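You operate a simulated robot arm through the tools that you are given. There is no shell and no other tool.

The job below is to be done with a simulated robot arm. You get a single attempt, and the scene is never put back.

TASK
Ring the thumb hole of the ball in the cradle cup; fill it.
Fine: set the orange ring in the hole of that teal ball, stir the orange mixing cup with the mixing stick till no streak shows, stand the stick in the stick cup, pour through the ring till the ring stands at least a third full, spilling no more than 8 ml, and set the mixing cup back (what is left sets in it, open). Drop, tip or break nothing, pinch no finger. Set down upright: mixing cup.

Only the result counts: the job must be done as asked and must still hold three seconds after the hand-in. Knocking over, shifting, dropping, spilling or breaking anything else fails it.

THE ROBOT
A 6-joint arm with a two-finger parallel gripper, fixed in place. Base frame: the origin is at the foot of the arm, x ahead of it, y to its left, z up; the work surface is at about z = 850. Units: mm, degrees, N and s.
With the tool pointing down near the work surface it reaches from about 240 to 640 mm from the base axis. Its first joint turns from -66.0 to 66.0 degrees. Payload 2.7 kg.
The TCP is the grasp point between the finger pads, 23 mm short of the fingertips. In the tool frame z runs along the fingers and y along their closing line. The gripper opens to 94 mm. The fingers are 38 mm wide and 10 mm thick; the gripper's body (54 by 96 mm) begins 39 mm behind the TCP.
Orientation is told as [roll, pitch, yaw] about the base's x, y, z axes, in that order, counted from this pose: with the fingers straight down and closing along the base's y, the tool's x points along the base's -x, its y along +y and its z along -z.

THE INTERFACE
- The arm moves only by the tool jog_arm. Its arguments are lists of equal length, an entry for each row: "translation": the shift along the tool's x, y, z in mm, a list of three; "rot": the turn, a rotation vector about the tool's x, y, z in degrees, a list of three. In form: {"translation": [[dx, dy, dz], ...], "rot": [[wx, wy, wz], ...]}. A call has 1 to 20 rows; each row is the pose to reach, as a shift and turn from the pose commanded when the call began, along the tool's axes at that moment. "hand" is the gripper command, from -1 (fully open) to 1 (shut), values between in proportion, set as the call begins (left out, the last holds). A row lasts 0.2 s, in which the tool goes at most 50 mm and 8.6 degrees; a call with a longer step from one row to the next is refused whole, and so is a gripper value outside its range. Where a pose cannot be reached the arm comes as near as it can. A force on the tool above 40 N (or 10 N above the force at the start of the call, whichever is more), or a blocked arm, ends the call early, and 0.2 s more pass. The fingers move at their own pace (about 45 mm/s each) and stop on an object; they squeeze with about 32 N. The grip force told is the motor's: it shows also when the fingers shut on nothing. Time passes only in rows, and 0.2 s behind the last, so rows that repeat a pose let the fingers close. It gives the time, the measured TCP pose, the force on the tool (base axes), the opening and the grip force at its end, in the units of the frame above (readings bear some noise), with the torque about the TCP (base axes, N m) and any sound that the robot's microphone picked up.
- Cameras (640 x 400 px; columns grow to the right, rows downward): "scene" is fixed at [79.5, -433.3, 1408]; the picture's right is [0.76, -0.65, 0.00], its down [-0.34, -0.40, -0.85] and it looks along [0.55, 0.64, -0.53] (base axes); focal length 219 px, centre (320, 200). "wrist" rides on the gripper at [86, 16, -75] in the tool frame; the picture's right is [-0.18, 0.98, 0.00], its down [-0.58, -0.11, -0.81] and it looks along [-0.79, -0.15, 0.59] (tool axes); focal length 243 px, centre (320, 200). There is no depth. A picture from a camera that has moved, and an enlarged one, comes with that camera's place and axes in the base frame and with its lens.
- capture(camera): a new picture of that camera. No time passes.
- inspect(camera, box): a new picture of the part [left, top, right, bottom] of that camera's present view, enlarged. No time passes.
- job_done(): hands the job in; it is judged then, once.

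Places have to be worked out from the pictures, the camera data and where the tool is seen. Open the gripper and draw the arm clear of the work before you hand the job in, unless the task says otherwise.

The tools are called as name(argument=value, ...) on one line, values as JSON. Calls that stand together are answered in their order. jog_arm: Moves the arm, as the interface text tells. Its arguments: {"type":"object","properties":{"translation":{"type":"array","items":{"type":"array","items":{"type":"number"}}},"rot":{"type":"array","items":{"type":"array","items":{"type":"number"}}},"hand":{"type":"number"}},"required":["translation","rot"]} The other tools are called the same way: capture (camera) takes a picture; inspect (camera, box) takes an enlarged picture of a part of a camera's view; job_done () hands the job in.

At the start:

```text
t: 0.0
eef_pos: [311.4, 98.7, 1331.7]
tool_rot: [0.0, -0.1, 0.1]
ft_force: [0.3, 0.2, 0.3]
moment: [0.03, 0.0, 0.02]
width: 93.9
finger_force: 0.0
```

scene: 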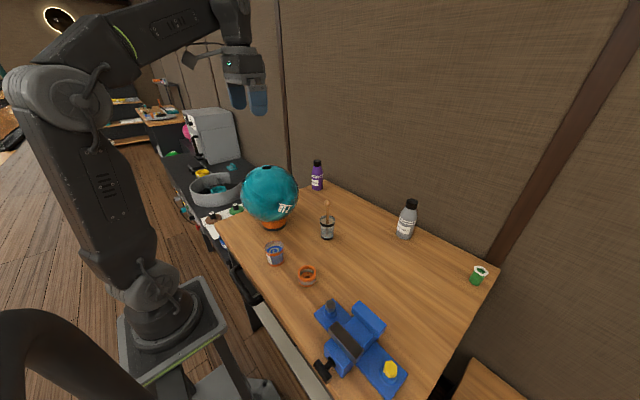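
wrist: 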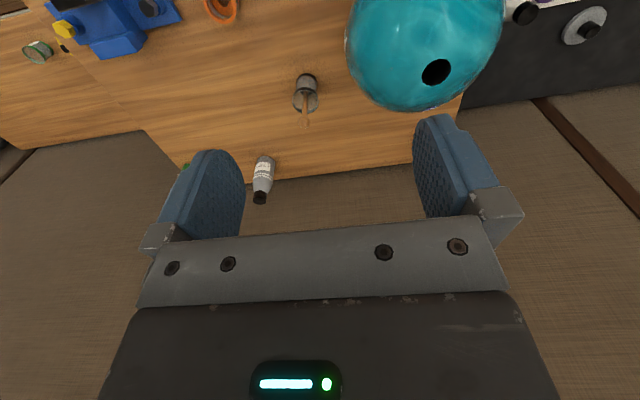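

The pictures show a teal ball in a cradle, an orange ring on the table, a mixing cup and a stick cup. I'll enlarge the parts to see details.

inspect(camera="scene", box=[220, 150, 360, 300])

inspect(camera="scene", box=[250, 220, 340, 295])

inspect(camera="wrist", box=[200, 0, 520, 200])

inspect(camera="scene", box=[300, 190, 500, 400])

```text
2.67 times, centred on (290, 225) of scene
camera zoom: at [79.5, -433.3, 1408.0], right [0.76, -0.65, 0.0], down [-0.34, -0.4, -0.85], along [0.55, 0.64, -0.53], focal length 583 px, centre (400, 133)
```

zoom: 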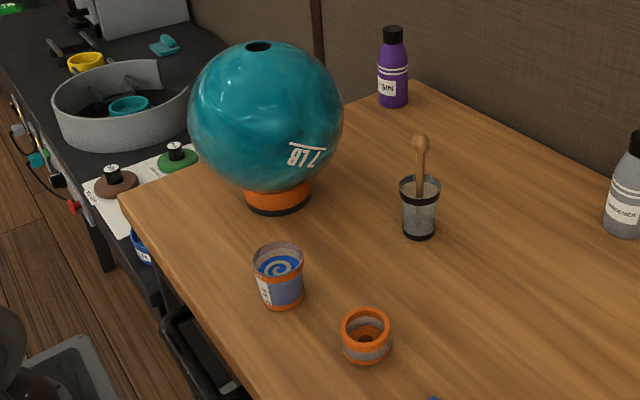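

```text
5.33 times, centred on (295, 258) of scene
camera zoom: at [79.5, -433.3, 1408.0], right [0.76, -0.65, 0.0], down [-0.34, -0.4, -0.85], along [0.55, 0.64, -0.53], focal length 1166 px, centre (453, -107)
```

zoom: 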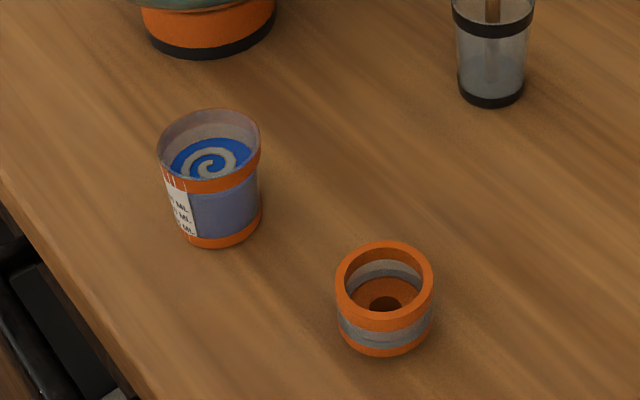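

```text
2.00 times, centred on (360, 100) of wrist
camera zoom: at [223.5, 114.3, 1405.5], right [0.18, 0.98, 0.0], down [0.58, -0.11, 0.81], along [0.79, -0.15, -0.59], focal length 485 px, centre (240, 400)
```

zoom: 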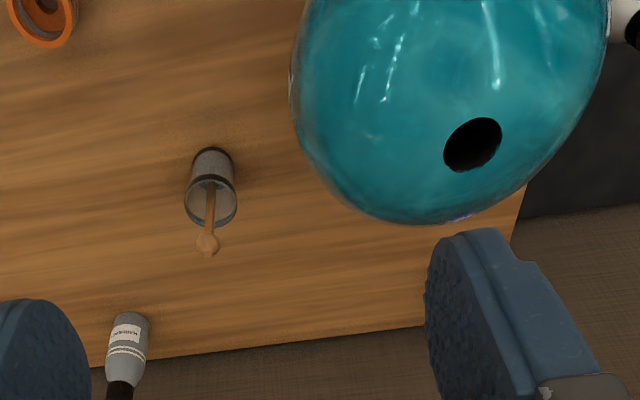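

```text
1.90 times, centred on (400, 295) of scene
camera zoom: at [79.5, -433.3, 1408.0], right [0.76, -0.65, 0.0], down [-0.34, -0.4, -0.85], along [0.55, 0.64, -0.53], focal length 416 px, centre (168, 19)
```

zoom: 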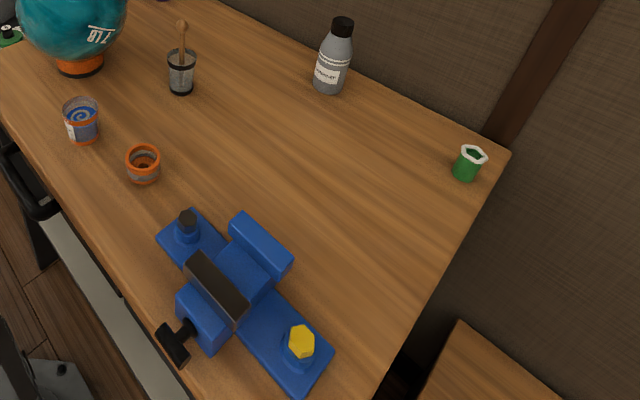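

The ring seems to lie near (332,-79), about 30 mm tall and 54 mm across its flange. The mixing cup is near (299,48), the stick cup near (513,30), and the ball hole near (396,227,1100). I move above the ring for a closer look with the wrist camera.

jog_arm(translation=[[-3, -22, 40], [-5, -44, 80], [-8, -66, 120], [-10, -88, 160], [-13, -110, 200], [-15, -132, 240], [-18, -154, 280], [-20, -177, 320], [-20, -177, 320]], rot=[[0, 0, 0], [0, 0, 0], [0, 0, 0], [0, 0, 0], [0, 0, 0], [0, 0, 0], [0, 0, 0], [0, 0, 0], [0, 0, 0]], hand=-1)

```text
t: 2.0
eef_pos: [333.1, -79.6, 1011.2]
tool_rot: [0.0, -0.1, 0.0]
ft_force: [0.0, 0.4, -0.3]
moment: [0.0, 0.02, -0.01]
width: 93.9
finger_force: 0.2
```

The arm is at (333,-80,1011), above the ring. I take pictures from both cameras.

capture(camera="wrist")

inspect(camera="wrist", box=[260, 0, 400, 110])

capture(camera="scene")

```text
taken
camera wrist: at [245.6, -63.0, 1084.9], right [0.18, 0.98, 0.0], down [0.58, -0.11, 0.81], along [0.79, -0.15, -0.59], focal length 243 px, centre (320, 200)
```

wrist: 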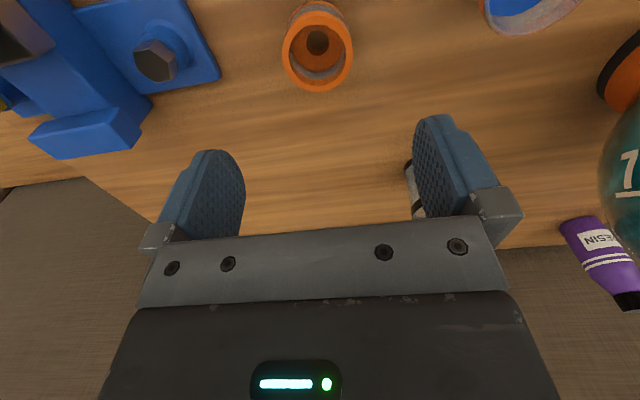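

```text
3.64 times, centred on (330, 55) of wrist
camera zoom: at [245.6, -63.0, 1084.9], right [0.18, 0.98, 0.0], down [0.58, -0.11, 0.81], along [0.79, -0.15, -0.59], focal length 882 px, centre (284, 727)
```

zoom: 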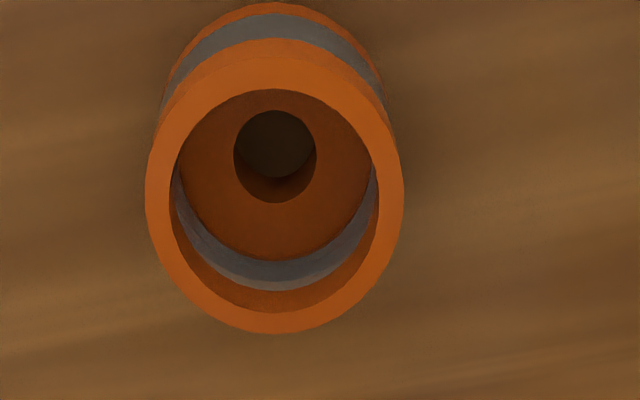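

```text
taken
```

scene: 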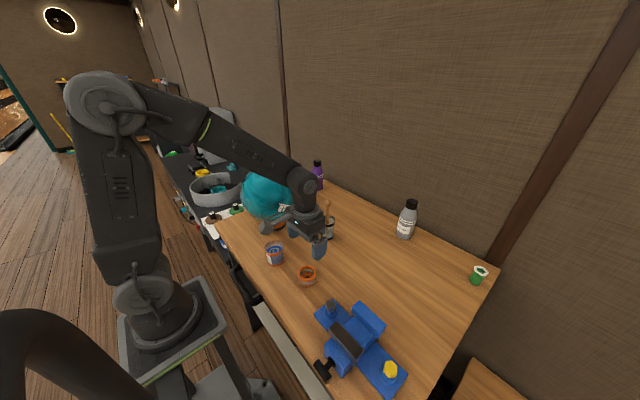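

I look closer at the ring from the scene camera to learn its profile.

inspect(camera="scene", box=[292, 258, 324, 290])

inspect(camera="scene", box=[260, 235, 290, 270])

inspect(camera="scene", box=[236, 155, 304, 240])

inspect(camera="scene", box=[310, 190, 350, 250])

```text
12.50 times, centred on (308, 274) of scene
camera zoom: at [79.5, -433.3, 1408.0], right [0.76, -0.65, 0.0], down [-0.34, -0.4, -0.85], along [0.55, 0.64, -0.53], focal length 2733 px, centre (470, -725)
```

zoom: 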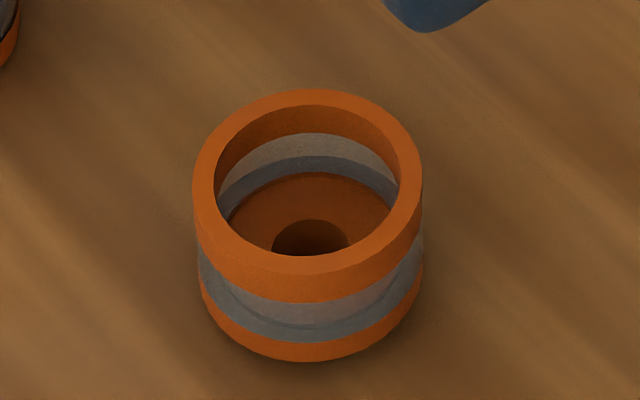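

```text
11.43 times, centred on (275, 252) of scene
camera zoom: at [79.5, -433.3, 1408.0], right [0.76, -0.65, 0.0], down [-0.34, -0.4, -0.85], along [0.55, 0.64, -0.53], focal length 2499 px, centre (834, -400)
```

zoom: 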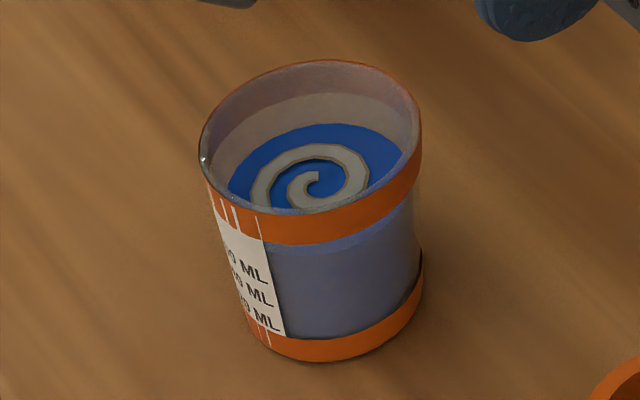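

```text
4.71 times, centred on (270, 198) of scene
camera zoom: at [79.5, -433.3, 1408.0], right [0.76, -0.65, 0.0], down [-0.34, -0.4, -0.85], along [0.55, 0.64, -0.53], focal length 1029 px, centre (555, 212)
```

zoom: 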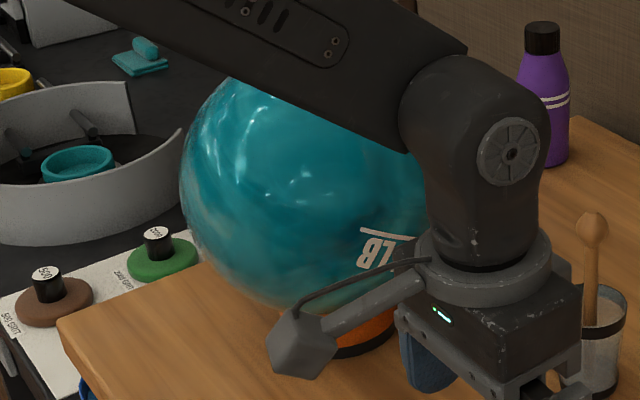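

```text
6.67 times, centred on (330, 220) of scene
camera zoom: at [79.5, -433.3, 1408.0], right [0.76, -0.65, 0.0], down [-0.34, -0.4, -0.85], along [0.55, 0.64, -0.53], focal length 1458 px, centre (253, 67)
```

zoom: 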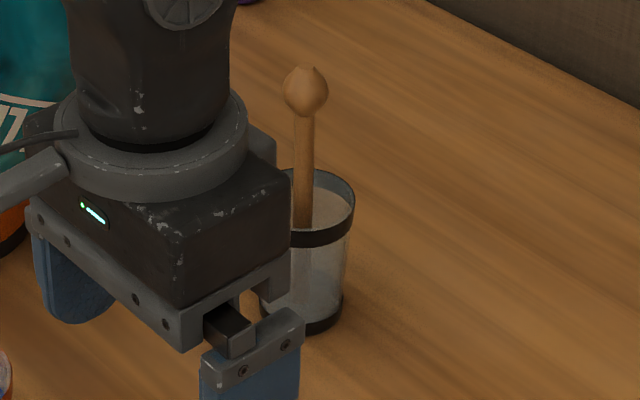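

The ring is about 55 mm across and 34 mm tall with a floor hole. I back off toward the base at low height to see its side profile, including any spigot underneath.

jog_arm(translation=[[35, 0, 0], [70, 0, 20], [71, 0, 55], [71, 0, 90], [71, 0, 106], [71, 0, 106]], rot=[[0, 0, 0], [0, 0, 0], [0, 0, 0], [0, 0, 0], [0, 0, 0], [0, 0, 0]])

capture(camera="wrist")

inspect(camera="wrist", box=[270, 130, 390, 230])

```text
t: 3.4
eef_pos: [262.5, -77.2, 904.6]
tool_rot: [0.1, -0.1, 0.1]
ft_force: [0.2, -0.1, -0.5]
moment: [0.01, -0.01, -0.01]
width: 93.9
finger_force: 0.0
```

```text
taken
camera wrist: at [174.4, -62.0, 978.1], right [0.18, 0.98, 0.0], down [0.58, -0.11, 0.81], along [0.79, -0.15, -0.59], focal length 243 px, centre (320, 200)
```

wrist: 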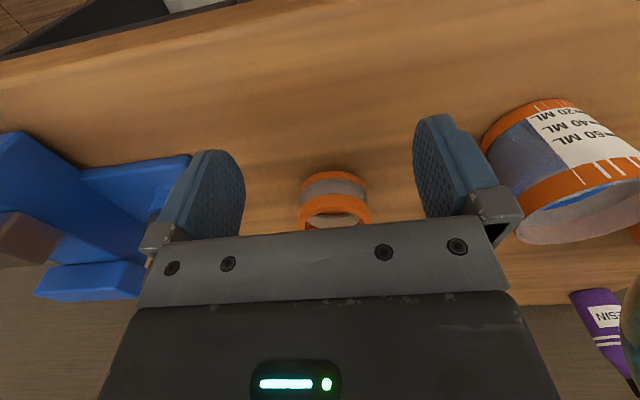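

```text
4.00 times, centred on (330, 180) of wrist
camera zoom: at [174.4, -62.0, 978.1], right [0.18, 0.98, 0.0], down [0.58, -0.11, 0.81], along [0.79, -0.15, -0.59], focal length 970 px, centre (280, 280)
```

zoom: 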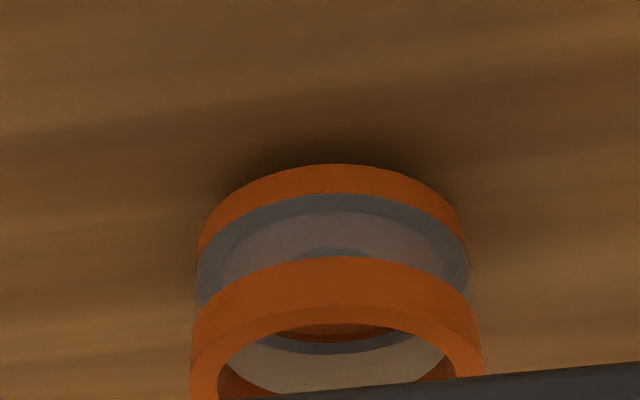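

Comparing the two views, the visible orange bottom edge sits about 7 mm above the table, so there is likely a spigot below the body (top near z 885, centre near (329.5,-79.5)). Now I go up and over to look at the ball's hole from close.

jog_arm(translation=[[0, 0, -45], [0, 0, -90], [0, 0, -138], [0, 0, -186], [0, 0, -234], [0, 0, -282], [0, 0, -330], [-19, 43, -345], [-38, 87, -345], [-57, 130, -345], [-76, 174, -345], [-95, 217, -345], [-114, 260, -345], [-133, 304, -345], [-133.5, 304.2, -310], [-133.5, 304.2, -275], [-133.5, 304.2, -275]], rot=[[0, 0, 0], [0, 0, 0], [0, 0, 0], [0, 0, 0], [0, 0, 0], [0, 0, 0], [0, 0, 0], [0, 0, 0], [0, 0, 0], [0, 0, 0], [0, 0, 0], [0, 0, 0], [0, 0, 0], [0, 0, 0], [0, 0, 0], [0, 0, 0], [0, 0, 0]])

capture(camera="wrist")

inspect(camera="wrist", box=[260, 40, 400, 180])

```text
t: 7.0
eef_pos: [393.8, 224.8, 1182.6]
tool_rot: [0.1, -0.1, 0.0]
ft_force: [-0.1, 0.1, -0.1]
moment: [0.01, -0.02, 0.01]
width: 93.9
finger_force: 0.1
```

```text
taken
camera wrist: at [305.9, 240.8, 1256.2], right [0.18, 0.98, 0.0], down [0.58, -0.11, 0.81], along [0.79, -0.15, -0.59], focal length 243 px, centre (320, 200)
```

wrist: 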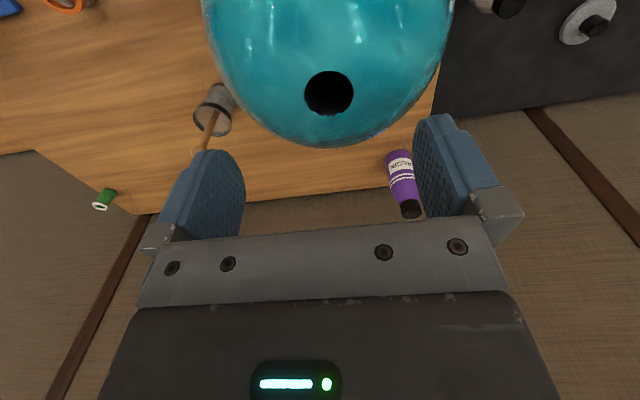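

```text
2.86 times, centred on (330, 110) of wrist
camera zoom: at [305.9, 240.8, 1256.2], right [0.18, 0.98, 0.0], down [0.58, -0.11, 0.81], along [0.79, -0.15, -0.59], focal length 693 px, centre (291, 457)
```

zoom: 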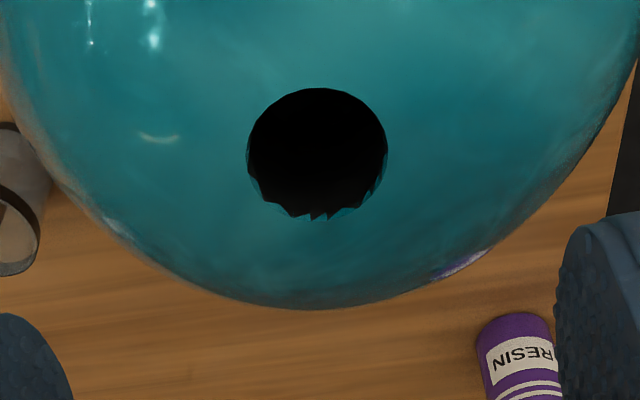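

The hole opens upward, about 34 mm wide, at roughly (396,230,1100). I zoom tighter for precision and then repeat from a higher pose to triangulate.

inspect(camera="wrist", box=[290, 65, 370, 115])

jog_arm(translation=[[0, 0, -40], [0, 0, -80], [0, 0, -80]], rot=[[0, 0, 0], [0, 0, 0], [0, 0, 0]])

capture(camera="wrist")

inspect(camera="wrist", box=[290, 30, 370, 80])

```text
8.00 times, centred on (330, 90) of wrist
camera zoom: at [305.9, 240.8, 1256.2], right [0.18, 0.98, 0.0], down [0.58, -0.11, 0.81], along [0.79, -0.15, -0.59], focal length 1941 px, centre (240, 1080)
```

zoom: 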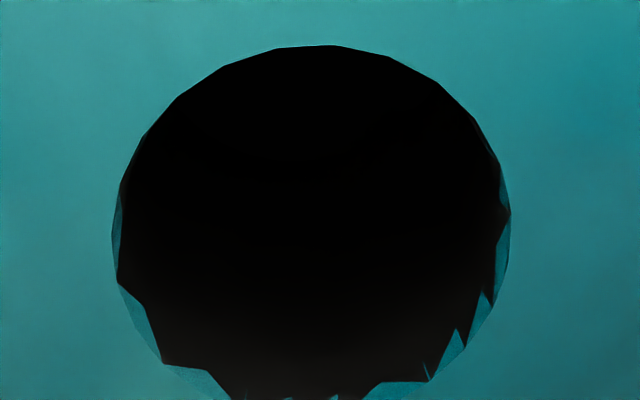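

```text
t: 7.8
eef_pos: [393.8, 224.1, 1263.1]
tool_rot: [-0.1, 0.0, 0.0]
ft_force: [1.0, -0.1, 0.2]
moment: [-0.02, -0.02, 0.02]
width: 93.7
finger_force: 0.1
```

```text
taken
camera wrist: at [306.9, 241.3, 1335.7], right [0.18, 0.98, 0.0], down [0.58, -0.11, 0.81], along [0.79, -0.15, -0.59], focal length 243 px, centre (320, 200)
```

wrist: 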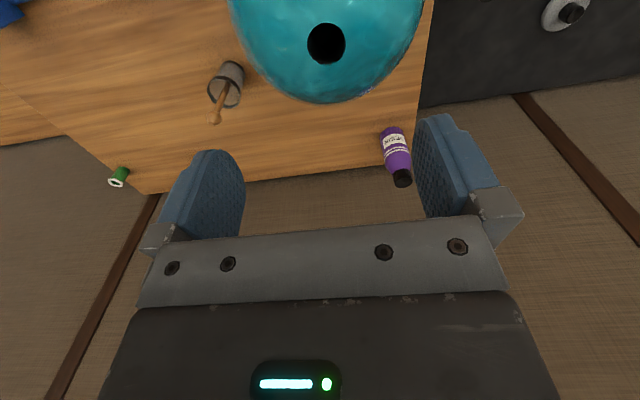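

```text
8.00 times, centred on (330, 55) of wrist
camera zoom: at [306.9, 241.3, 1335.7], right [0.18, 0.98, 0.0], down [0.58, -0.11, 0.81], along [0.79, -0.15, -0.59], focal length 1941 px, centre (240, 1360)
```

zoom: 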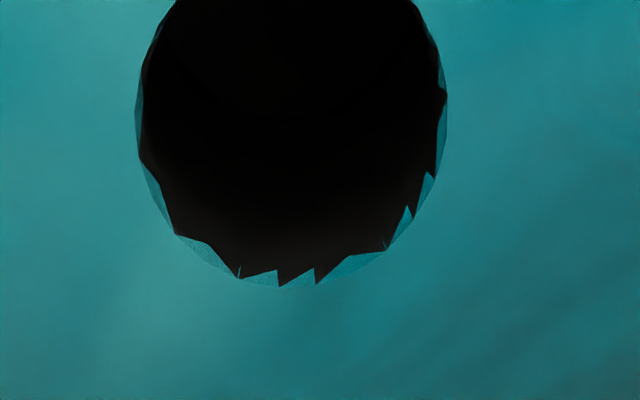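

Size change between the two heights puts the hole rim at about (398.8,230.1,1098.6), diameter ~34.4 mm. From here I also zoom on the stick cup.

inspect(camera="wrist", box=[190, 50, 260, 130])

inspect(camera="scene", box=[310, 190, 350, 250])

inspect(camera="scene", box=[220, 140, 300, 190])

```text
5.00 times, centred on (225, 90) of wrist
camera zoom: at [306.9, 241.3, 1335.7], right [0.18, 0.98, 0.0], down [0.58, -0.11, 0.81], along [0.79, -0.15, -0.59], focal length 1213 px, centre (795, 750)
```

zoom: 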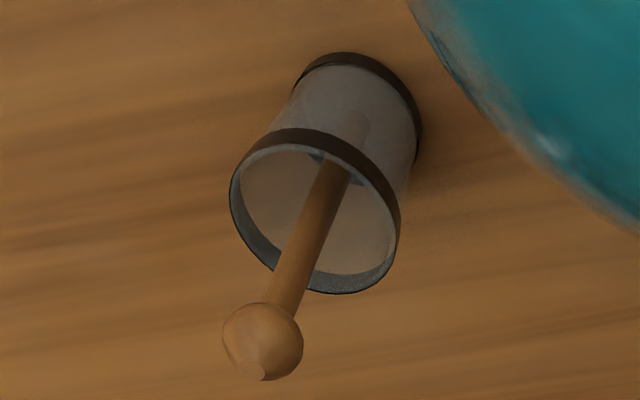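

```text
6.67 times, centred on (330, 220) of scene
camera zoom: at [79.5, -433.3, 1408.0], right [0.76, -0.65, 0.0], down [-0.34, -0.4, -0.85], along [0.55, 0.64, -0.53], focal length 1458 px, centre (253, 67)
```

zoom: 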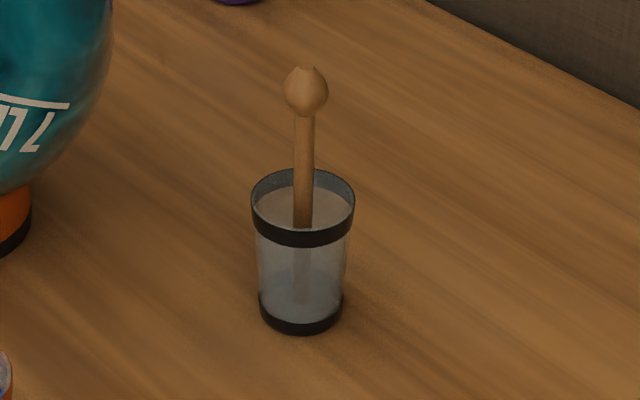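

```text
8.00 times, centred on (260, 165) of scene
camera zoom: at [79.5, -433.3, 1408.0], right [0.76, -0.65, 0.0], down [-0.34, -0.4, -0.85], along [0.55, 0.64, -0.53], focal length 1749 px, centre (800, 480)
```

zoom: 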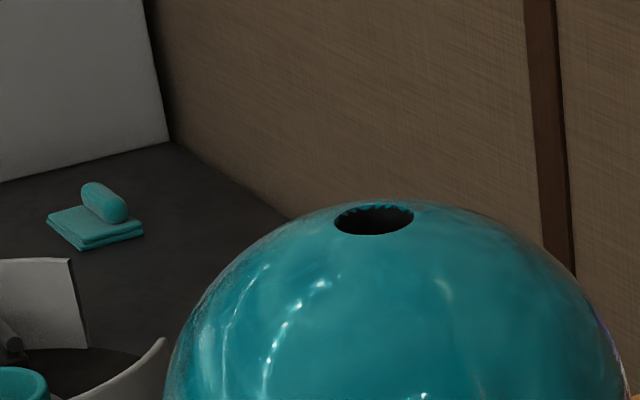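

The knob of the stick is at about (510.6,28.5,998), stick cup rim about z 922, standing upright and centred. Now I go back over the ring with open fingers at moderate height to measure it.

jog_arm(translation=[[9, -43, 0], [18, -87, 0], [27, -130, 0], [37, -174, 0], [46, -217, 0], [55, -260, 0], [64.3, -304, 0], [64.3, -304, 45], [64.3, -304, 90], [64.3, -304, 135], [64.3, -304, 180], [64.3, -304, 225], [64.3, -304, 270], [64.3, -304, 303], [64.3, -304, 303]], rot=[[0, 0, 0], [0, 0, 0], [0, 0, 0], [0, 0, 0], [0, 0, 0], [0, 0, 0], [0, 0, 0], [0, 0, 0], [0, 0, 0], [0, 0, 0], [0, 0, 0], [0, 0, 0], [0, 0, 0], [0, 0, 0], [0, 0, 0]], hand=-1)

capture(camera="wrist")

inspect(camera="wrist", box=[264, 40, 376, 110])

```text
t: 11.0
eef_pos: [329.3, -76.7, 958.4]
tool_rot: [0.0, -0.1, 0.1]
ft_force: [-0.3, 0.0, -0.7]
moment: [0.02, -0.04, -0.01]
width: 94.1
finger_force: 0.0
```

```text
taken
camera wrist: at [241.6, -60.5, 1032.7], right [0.18, 0.98, 0.0], down [0.58, -0.11, 0.81], along [0.79, -0.15, -0.59], focal length 243 px, centre (320, 200)
```

wrist: 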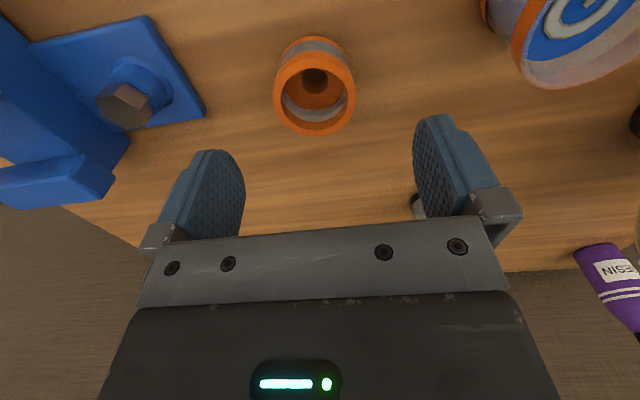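

```text
5.71 times, centred on (320, 75) of wrist
camera zoom: at [241.6, -60.5, 1032.7], right [0.18, 0.98, 0.0], down [0.58, -0.11, 0.81], along [0.79, -0.15, -0.59], focal length 1386 px, centre (320, 914)
```

zoom: 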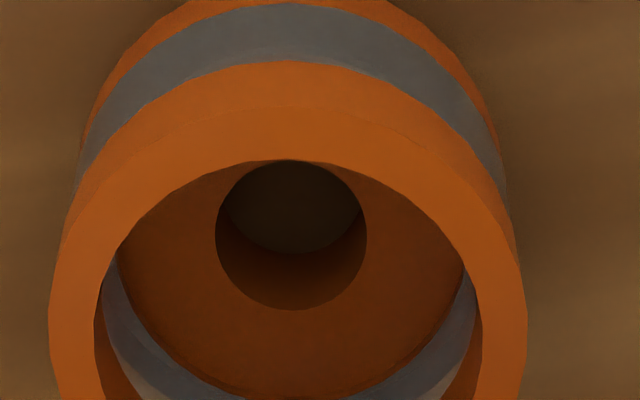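

The ring measures at about (330.7,-79.6), top z≈886, with the TCP at (329,-77,958). I descend to TCP z≈886 straddling the ring and close gently to centre it in y.

jog_arm(translation=[[-1.4, -2.9, 25], [-1.4, -2.9, 50], [-1.4, -2.9, 65], [-1.4, -2.9, 71], [-1.4, -2.9, 71]], rot=[[0, 0, 0], [0, 0, 0], [0, 0, 0], [0, 0, 0], [0, 0, 0]], hand=-1)

capture(camera="wrist")

inspect(camera="scene", box=[280, 240, 340, 290])

```text
t: 12.2
eef_pos: [330.4, -82.5, 886.8]
tool_rot: [0.0, -0.1, 0.0]
ft_force: [0.1, 0.5, 0.4]
moment: [0.0, -0.01, 0.0]
width: 94.0
finger_force: 0.0
```

```text
taken
camera wrist: at [243.4, -64.9, 960.1], right [0.18, 0.98, 0.0], down [0.58, -0.11, 0.81], along [0.79, -0.15, -0.59], focal length 243 px, centre (320, 200)
```

wrist: 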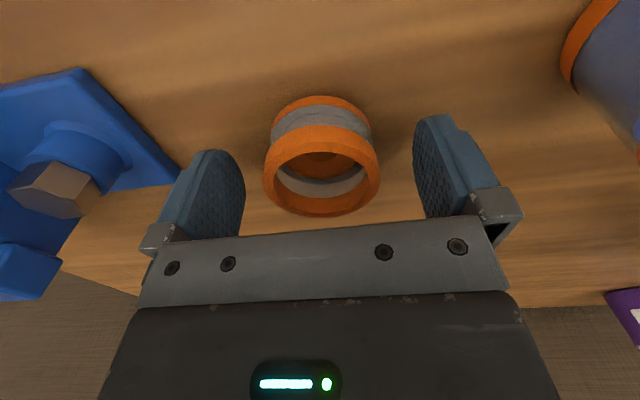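

```text
8.00 times, centred on (310, 265) of scene
camera zoom: at [79.5, -433.3, 1408.0], right [0.76, -0.65, 0.0], down [-0.34, -0.4, -0.85], along [0.55, 0.64, -0.53], focal length 1749 px, centre (400, -320)
```

zoom: 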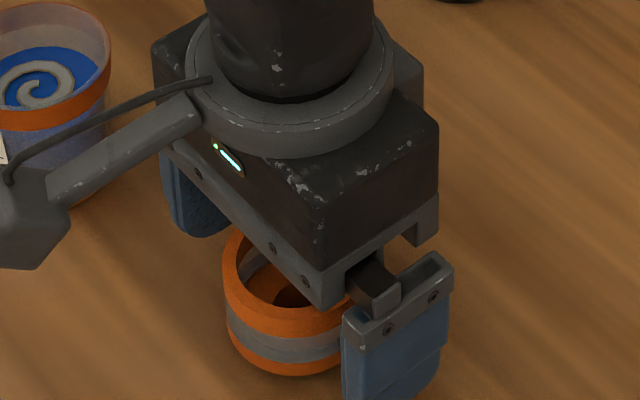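

The ring sits between the fingers. I close to centre it in y.

jog_arm(translation=[[0, 0, 0], [0, 0, 0], [0, 0, 0], [0, 0, 0]], rot=[[0, 0, 0], [0, 0, 0], [0, 0, 0], [0, 0, 0]], hand=1)

inspect(camera="wrist", box=[200, 70, 440, 240])

```text
t: 13.2
eef_pos: [331.9, -81.1, 886.9]
tool_rot: [0.1, -0.1, 0.1]
ft_force: [0.1, -0.2, 0.1]
moment: [0.01, 0.01, -0.02]
width: 56.3
finger_force: 32.2
```

```text
2.35 times, centred on (320, 155) of wrist
camera zoom: at [243.5, -65.0, 960.4], right [0.18, 0.98, 0.0], down [0.58, -0.11, 0.81], along [0.79, -0.15, -0.59], focal length 571 px, centre (320, 306)
```

zoom: 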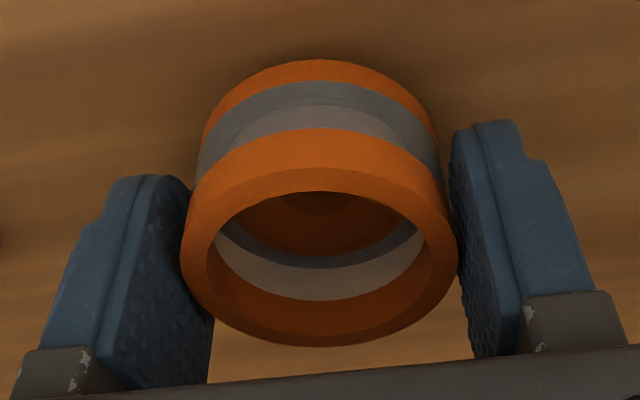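

The ring is gripped at 56.3 mm width. I open, turn the gripper 90° about the ring's axis, and close again to centre it along x too.

jog_arm(translation=[[0, 0, 0], [0, 0, 0], [0, 0, 0], [0, 0, 0], [0, 0, 0], [0, 0, 0], [0, 0, 0], [0, 0, 0], [0, 0, 0], [0, 0, 0], [0, 0, 0], [0, 0, 0], [0, 0, 0], [0, 0, 0], [0, 0, 0], [0, 0, 0], [0, 0, 0]], rot=[[0, 0, 0], [0, 0, 0], [0, 0, 0], [0, 0, 0], [0, 0, 8.2], [0, 0, 16.4], [0, 0, 24.6], [0, 0, 32.8], [0, 0, 41], [0, 0, 49.2], [0, 0, 57.4], [0, 0, 65.6], [0, 0, 73.8], [0, 0, 82], [0, 0, 90], [0, 0, 90], [0, 0, 90]], hand=-1)

capture(camera="wrist")

capture(camera="scene")

```text
t: 16.8
eef_pos: [331.4, -79.3, 886.4]
tool_rot: [0.0, -0.1, -90.0]
ft_force: [0.6, 0.0, 0.0]
moment: [0.03, 0.01, 0.01]
width: 94.1
finger_force: 0.1
```

```text
taken
camera wrist: at [346.9, 5.7, 960.7], right [0.98, -0.18, 0.0], down [-0.11, -0.58, 0.81], along [-0.15, -0.79, -0.59], focal length 243 px, centre (320, 200)
```

wrist: 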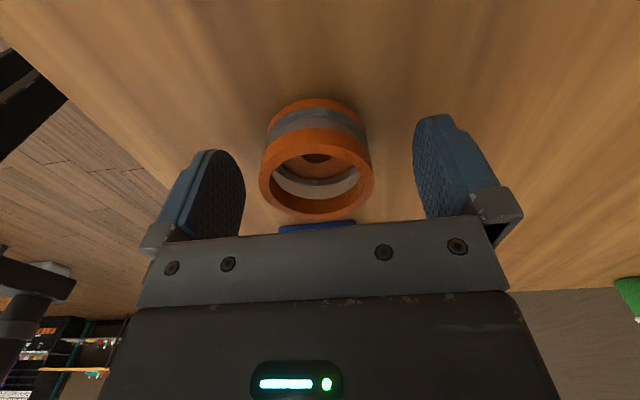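

```text
taken
```

scene: 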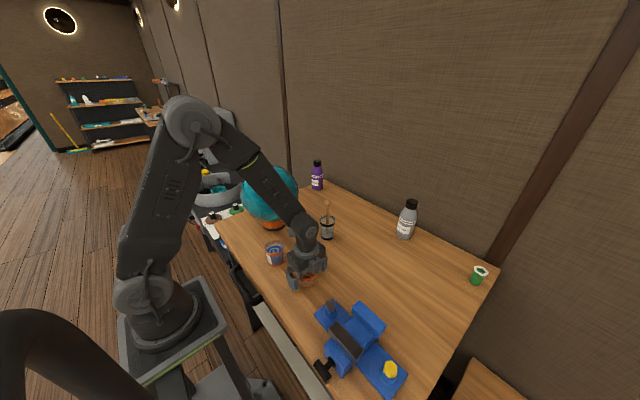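

The gripper has turned to yaw −90 with the ring still between its fingers. I close to centre the ring along x.

jog_arm(translation=[[0, 0, 0], [0, 0, 0], [0, 0, 0], [0, 0, 0]], rot=[[0, 0, 0], [0, 0, 0], [0, 0, 0], [0, 0, 0]], hand=1)

capture(camera="wrist")

```text
t: 17.8
eef_pos: [331.9, -79.7, 887.4]
tool_rot: [0.2, 0.0, -90.1]
ft_force: [0.0, 0.4, -0.6]
moment: [0.01, 0.01, -0.03]
width: 55.9
finger_force: 32.7
```

```text
taken
camera wrist: at [346.8, 5.7, 960.7], right [0.98, -0.18, 0.0], down [-0.11, -0.58, 0.81], along [-0.15, -0.79, -0.59], focal length 243 px, centre (320, 200)
```

wrist: 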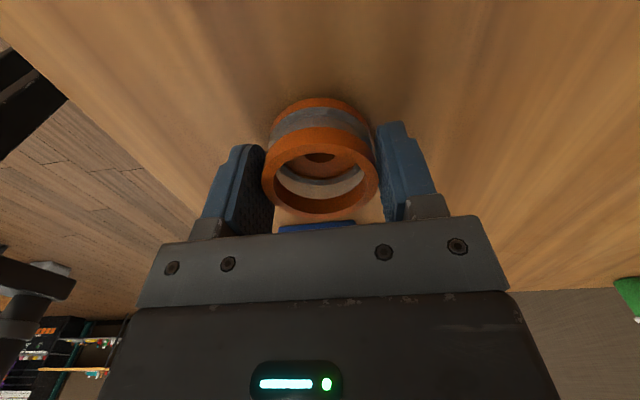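

Ring is now centred both ways (55.9 mm). I zoom in on the held ring to calibrate the camera against the TCP, then lift it.

inspect(camera="wrist", box=[240, 85, 400, 225])

jog_arm(translation=[[0, 0, -10], [0, 0, -40], [0, 0, -85], [0, 0, -130], [0, 0, -130]], rot=[[0, 0, 0], [0, 0, 0], [0, 0, 0], [0, 0, 0], [0, 0, 0]], hand=1)

capture(camera="wrist")

capture(camera="scene")

inspect(camera="scene", box=[280, 210, 340, 250])

```text
2.86 times, centred on (320, 155) of wrist
camera zoom: at [346.8, 5.7, 960.7], right [0.98, -0.18, 0.0], down [-0.11, -0.58, 0.81], along [-0.15, -0.79, -0.59], focal length 693 px, centre (320, 329)
```

zoom: 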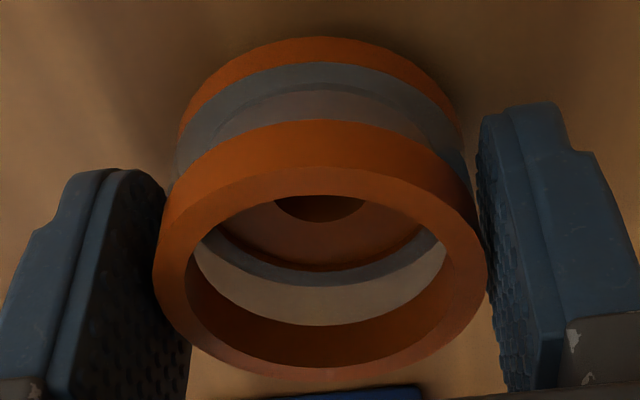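

```text
t: 19.0
eef_pos: [329.7, -80.1, 1019.2]
tool_rot: [0.1, 0.0, -90.0]
ft_force: [0.1, 0.6, -1.4]
moment: [0.03, -0.01, 0.03]
width: 56.2
finger_force: 32.7
```

```text
taken
camera wrist: at [344.9, 5.4, 1092.2], right [0.98, -0.18, 0.0], down [-0.11, -0.58, 0.81], along [-0.15, -0.79, -0.59], focal length 243 px, centre (320, 200)
```

wrist: 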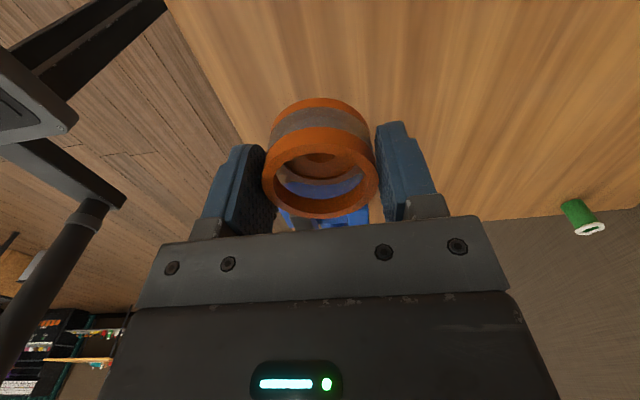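

```text
taken
```

scene: 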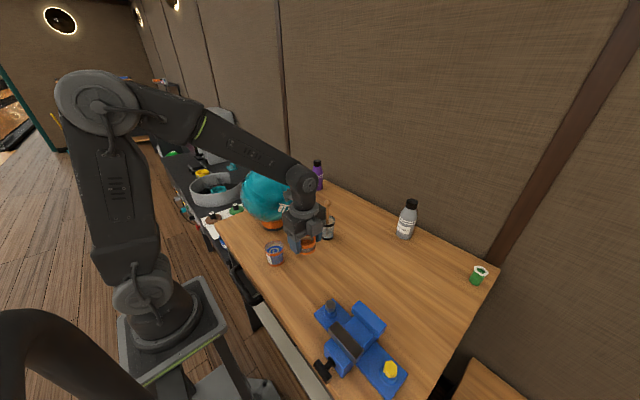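

```text
10.00 times, centred on (310, 230) of scene
camera zoom: at [79.5, -433.3, 1408.0], right [0.76, -0.65, 0.0], down [-0.34, -0.4, -0.85], along [0.55, 0.64, -0.53], focal length 2186 px, centre (420, -100)
```

zoom: 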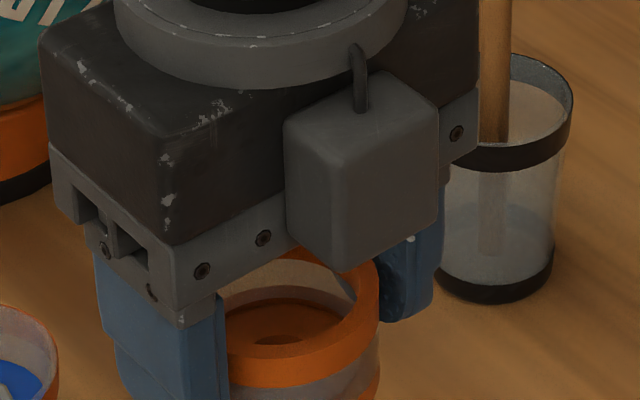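

I look at the underside region of the lifted ring from the scene camera.

inspect(camera="scene", box=[290, 230, 326, 260])

inspect(camera="wrist", box=[240, 85, 400, 225])

```text
13.33 times, centred on (308, 245) of scene
camera zoom: at [79.5, -433.3, 1408.0], right [0.76, -0.65, 0.0], down [-0.34, -0.4, -0.85], along [0.55, 0.64, -0.53], focal length 2915 px, centre (480, -400)
```

zoom: 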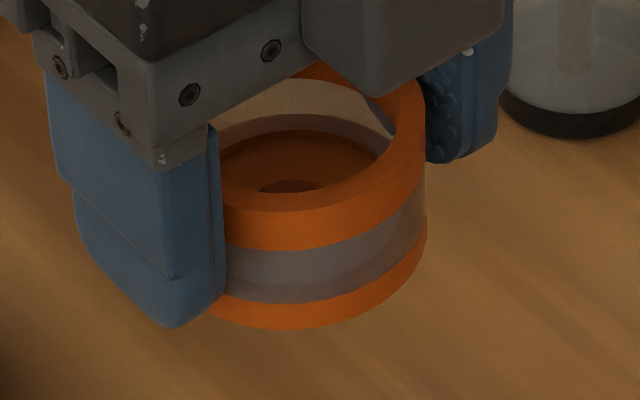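

```text
2.86 times, centred on (320, 155) of wrist
camera zoom: at [344.9, 5.4, 1092.2], right [0.98, -0.18, 0.0], down [-0.11, -0.58, 0.81], along [-0.15, -0.79, -0.59], focal length 693 px, centre (320, 329)
```

zoom: 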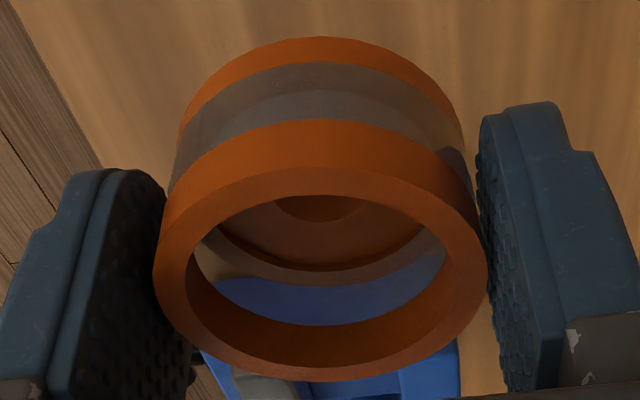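

The ring is held securely. I raise it and carry it above the ball, high enough for the wrist camera to see the hole from this new yaw for a second, crossing line of sight.

jog_arm(translation=[[0, 0, -48], [0, 0, -96], [0, 0, -144], [0, 0, -192], [0, 0, -240], [44, 10, -244], [88, 20, -244], [132, 30, -244], [177, 40, -244], [221, 49, -244], [265, 59, -244], [310, 69, -244], [310, 69, -244], [310, 69, -244]], rot=[[0, 0, 0], [0, 0, 0], [0, 0, 0], [0, 0, 0], [0, 0, 0], [0, 0, 0], [0, 0, 0], [0, 0, 0], [0, 0, 0], [0, 0, 0], [0, 0, 0], [0, 0, 0], [0, 0, 0], [0, 0, 0]], hand=1)

capture(camera="wrist")

inspect(camera="wrist", box=[280, 0, 376, 60])

```text
t: 22.0
eef_pos: [400.9, 228.6, 1262.1]
tool_rot: [0.1, 0.0, -90.1]
ft_force: [0.1, -0.1, -0.9]
moment: [0.02, 0.0, 0.01]
width: 56.2
finger_force: 32.2
```

```text
taken
camera wrist: at [414.9, 315.0, 1335.2], right [0.98, -0.18, 0.0], down [-0.11, -0.58, 0.81], along [-0.15, -0.79, -0.59], focal length 243 px, centre (320, 200)
```

wrist: 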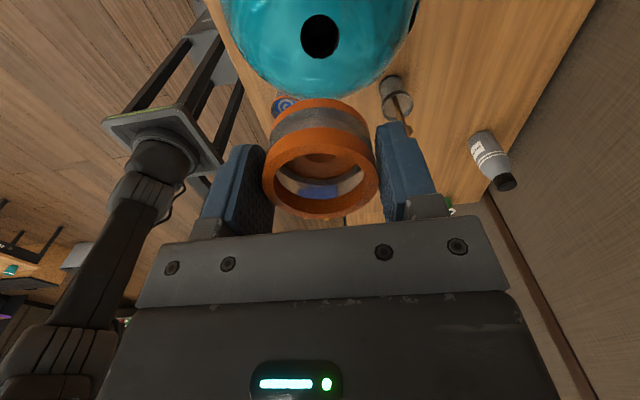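

```text
6.67 times, centred on (328, 30) of wrist
camera zoom: at [414.9, 315.0, 1335.2], right [0.98, -0.18, 0.0], down [-0.11, -0.58, 0.81], along [-0.15, -0.79, -0.59], focal length 1618 px, centre (267, 1333)
```

zoom: 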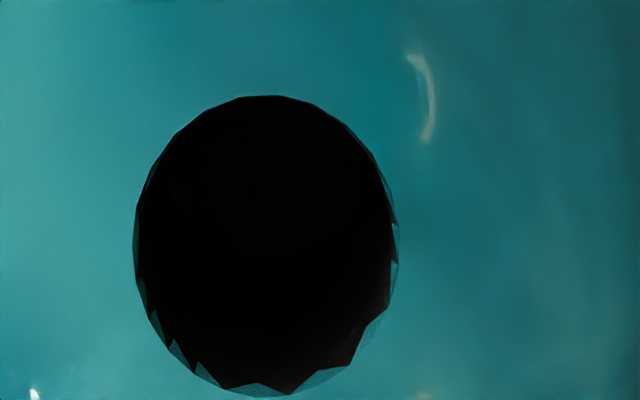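

Both yaw views now intersect consistently: hole rim centre ≈ (399.3,229.6,1097.8), diameter ~34.2. The held ring's axis works out at about (398.2,223.1); I check that with the scene camera.

inspect(camera="scene", box=[240, 100, 288, 140])

inspect(camera="wrist", box=[240, 85, 400, 225])

```text
10.00 times, centred on (264, 120) of scene
camera zoom: at [79.5, -433.3, 1408.0], right [0.76, -0.65, 0.0], down [-0.34, -0.4, -0.85], along [0.55, 0.64, -0.53], focal length 2186 px, centre (880, 1000)
```

zoom: 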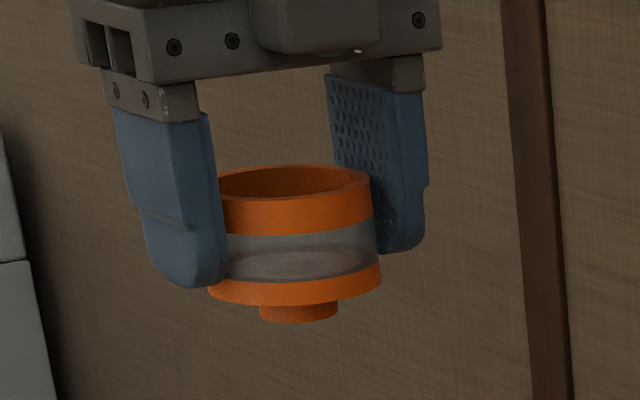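

```text
2.86 times, centred on (320, 155) of wrist
camera zoom: at [414.9, 315.0, 1335.2], right [0.98, -0.18, 0.0], down [-0.11, -0.58, 0.81], along [-0.15, -0.79, -0.59], focal length 693 px, centre (320, 329)
```

zoom: 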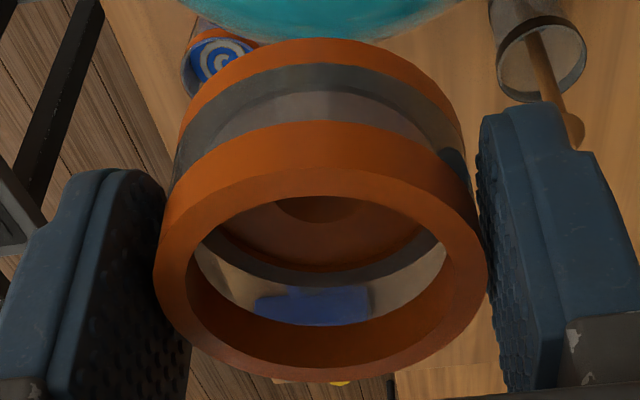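

The scene picture confirms the ring has a ~24 mm spigot (about 8 mm tall) that fits the 34 mm hole, and that the axis estimate is right. I shift +1 in x and +6.4 in y, and descend 110 mm to hover above the hole.

jog_arm(translation=[[6.4, 1, 0], [6.4, 1, 35], [6.4, 1, 70], [6.4, 1, 100], [6.4, 1, 110], [6.4, 1, 110], [6.4, 1, 110]], rot=[[0, 0, 0], [0, 0, 0], [0, 0, 0], [0, 0, 0], [0, 0, 0], [0, 0, 0], [0, 0, 0]], hand=1)

capture(camera="wrist")

inspect(camera="scene", box=[240, 140, 296, 180])

```text
t: 23.6
eef_pos: [402.1, 234.7, 1152.6]
tool_rot: [0.1, 0.0, -90.1]
ft_force: [-0.6, -0.5, -0.8]
moment: [0.0, -0.05, -0.03]
width: 56.0
finger_force: 31.9
```

```text
taken
camera wrist: at [417.0, 321.7, 1226.0], right [0.98, -0.18, 0.0], down [-0.11, -0.58, 0.81], along [-0.15, -0.79, -0.59], focal length 243 px, centre (320, 200)
```

wrist: 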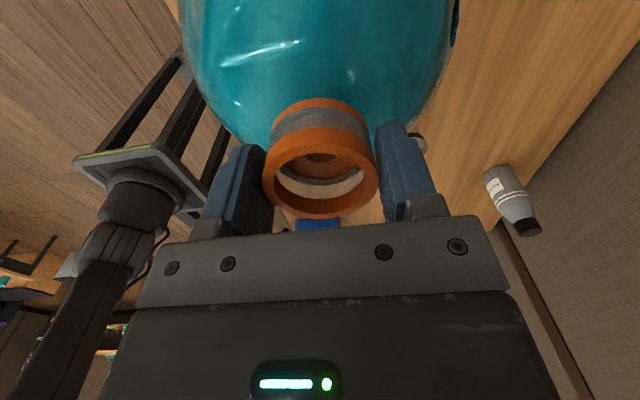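

```text
10.00 times, centred on (268, 160) of scene
camera zoom: at [79.5, -433.3, 1408.0], right [0.76, -0.65, 0.0], down [-0.34, -0.4, -0.85], along [0.55, 0.64, -0.53], focal length 2186 px, centre (840, 600)
```

zoom: 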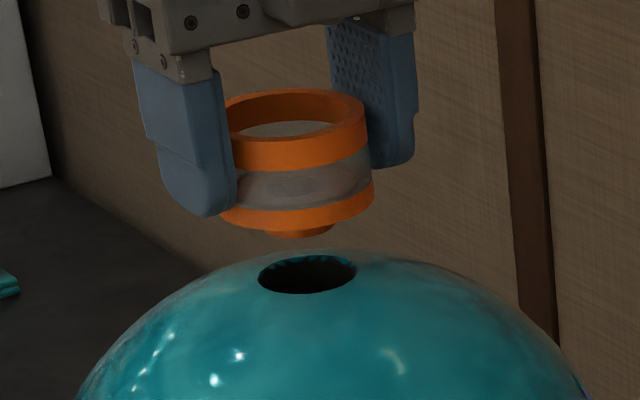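

The ring's axis is at about (400.3,229.8), 1 mm off in x, and the spigot is ~16 mm above the rim. I correct by −1 mm in x and lower 18 mm.

jog_arm(translation=[[0, -1, 4], [0, -1, 9], [0, -1, 14], [0, -1, 18], [0, -1, 18]], rot=[[0, 0, 0], [0, 0, 0], [0, 0, 0], [0, 0, 0], [0, 0, 0]], hand=1)

inspect(camera="scene", box=[240, 140, 296, 180])

```text
t: 24.8
eef_pos: [401.0, 236.7, 1136.4]
tool_rot: [0.3, 0.3, -89.9]
ft_force: [-5.3, -1.1, 19.8]
moment: [0.18, 0.2, 0.08]
width: 56.2
finger_force: 32.3
```

```text
10.00 times, centred on (268, 160) of scene
camera zoom: at [79.1, -433.5, 1408.0], right [0.76, -0.65, 0.0], down [-0.34, -0.4, -0.85], along [0.55, 0.64, -0.53], focal length 2186 px, centre (840, 600)
```

zoom: 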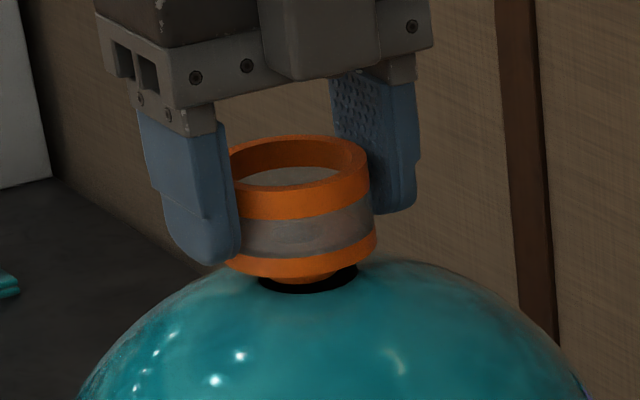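

Contact came early (about 20 N), and torque and the scene picture both put the contact on the +y side: the ring sits ~4.5 mm too far in +y. I back up 8 mm, shift −4.5 mm in y, and look again.

jog_arm(translation=[[0, 0, -4], [0, 0, -8], [-4.5, 0, -8], [-4.5, 0, -8]], rot=[[0, 0, 0], [0, 0, 0], [0, 0, 0], [0, 0, 0]], hand=1)

inspect(camera="scene", box=[250, 150, 282, 172])

inspect(camera="wrist", box=[240, 65, 400, 225])

```text
t: 25.8
eef_pos: [401.6, 230.5, 1141.1]
tool_rot: [0.0, 0.1, -90.0]
ft_force: [0.2, 0.0, 0.2]
moment: [-0.01, -0.04, 0.0]
width: 56.3
finger_force: 31.9
```

```text
16.00 times, centred on (266, 161) of scene
camera zoom: at [79.5, -433.3, 1408.0], right [0.76, -0.65, 0.0], down [-0.34, -0.4, -0.85], along [0.55, 0.64, -0.53], focal length 3498 px, centre (1184, 824)
```

zoom: 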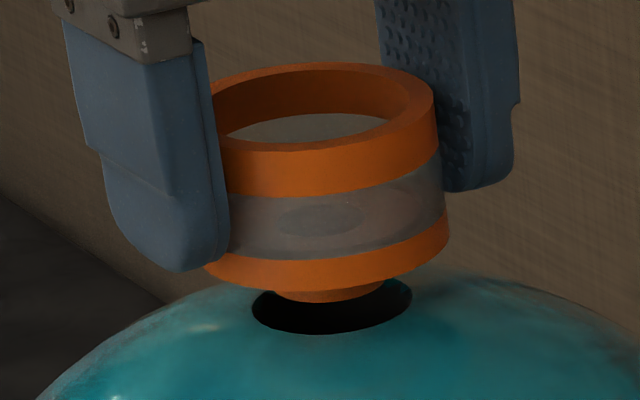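

```text
2.50 times, centred on (320, 145) of wrist
camera zoom: at [415.3, 317.0, 1214.4], right [0.98, -0.18, 0.0], down [-0.11, -0.58, 0.81], along [-0.15, -0.79, -0.59], focal length 606 px, centre (320, 338)
```

zoom: 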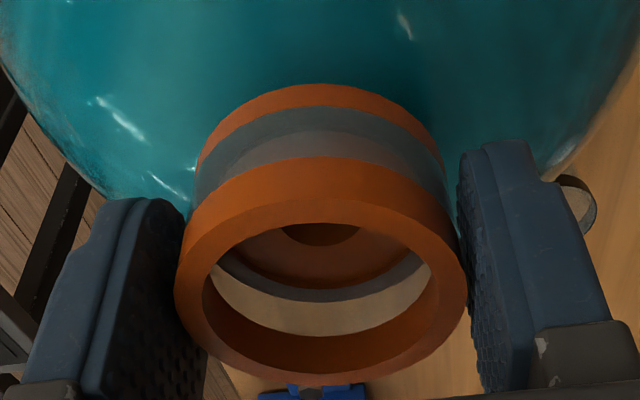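

Now the spigot looks centred over the hole (about 5 mm above it) with no force. I lower 9 mm and check the force.

jog_arm(translation=[[0, 0, 3], [0, 0, 6], [0, 0, 9], [0, 0, 9]], rot=[[0, 0, 0], [0, 0, 0], [0, 0, 0], [0, 0, 0]], hand=1)

inspect(camera="scene", box=[250, 150, 282, 172])

```text
t: 26.8
eef_pos: [400.3, 230.5, 1132.4]
tool_rot: [0.1, 0.0, -89.8]
ft_force: [0.9, 0.0, -0.3]
moment: [0.0, 0.01, -0.03]
width: 56.0
finger_force: 32.0
```

```text
16.00 times, centred on (266, 161) of scene
camera zoom: at [79.5, -433.3, 1408.0], right [0.76, -0.65, 0.0], down [-0.34, -0.4, -0.85], along [0.55, 0.64, -0.53], focal length 3498 px, centre (1184, 824)
```

zoom: 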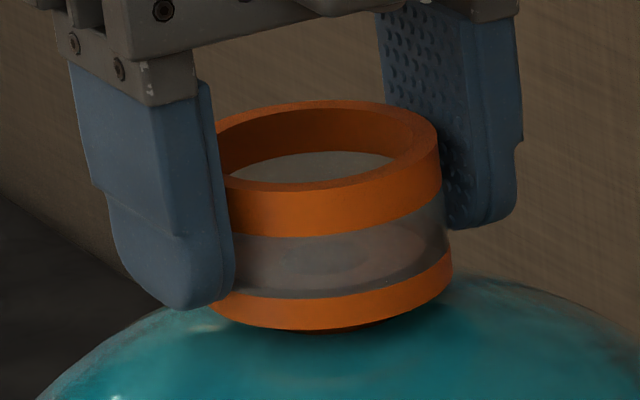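

The spigot has entered the hole with no force. I continue down in small steps.

jog_arm(translation=[[0, 0, 1], [0, 0, 2], [0, 0, 3], [0, 0, 3]], rot=[[0, 0, 0], [0, 0, 0], [0, 0, 0], [0, 0, 0]], hand=1)

inspect(camera="scene", box=[250, 150, 282, 172])

```text
t: 27.8
eef_pos: [398.9, 230.4, 1130.7]
tool_rot: [0.1, -0.1, -90.0]
ft_force: [0.2, 0.0, -0.1]
moment: [0.0, -0.04, -0.03]
width: 56.3
finger_force: 31.9
```

```text
16.00 times, centred on (266, 161) of scene
camera zoom: at [79.5, -433.3, 1408.0], right [0.76, -0.65, 0.0], down [-0.34, -0.4, -0.85], along [0.55, 0.64, -0.53], focal length 3498 px, centre (1184, 824)
```

zoom: 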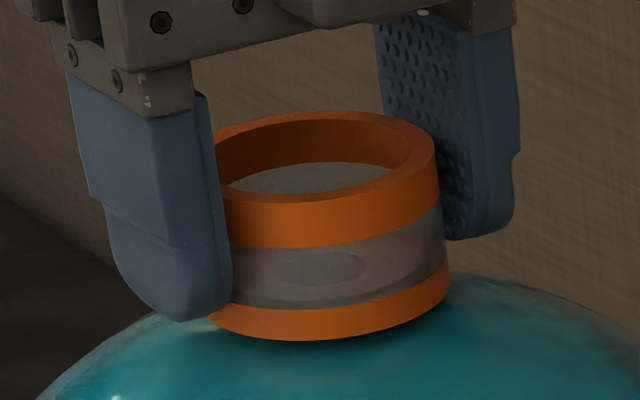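

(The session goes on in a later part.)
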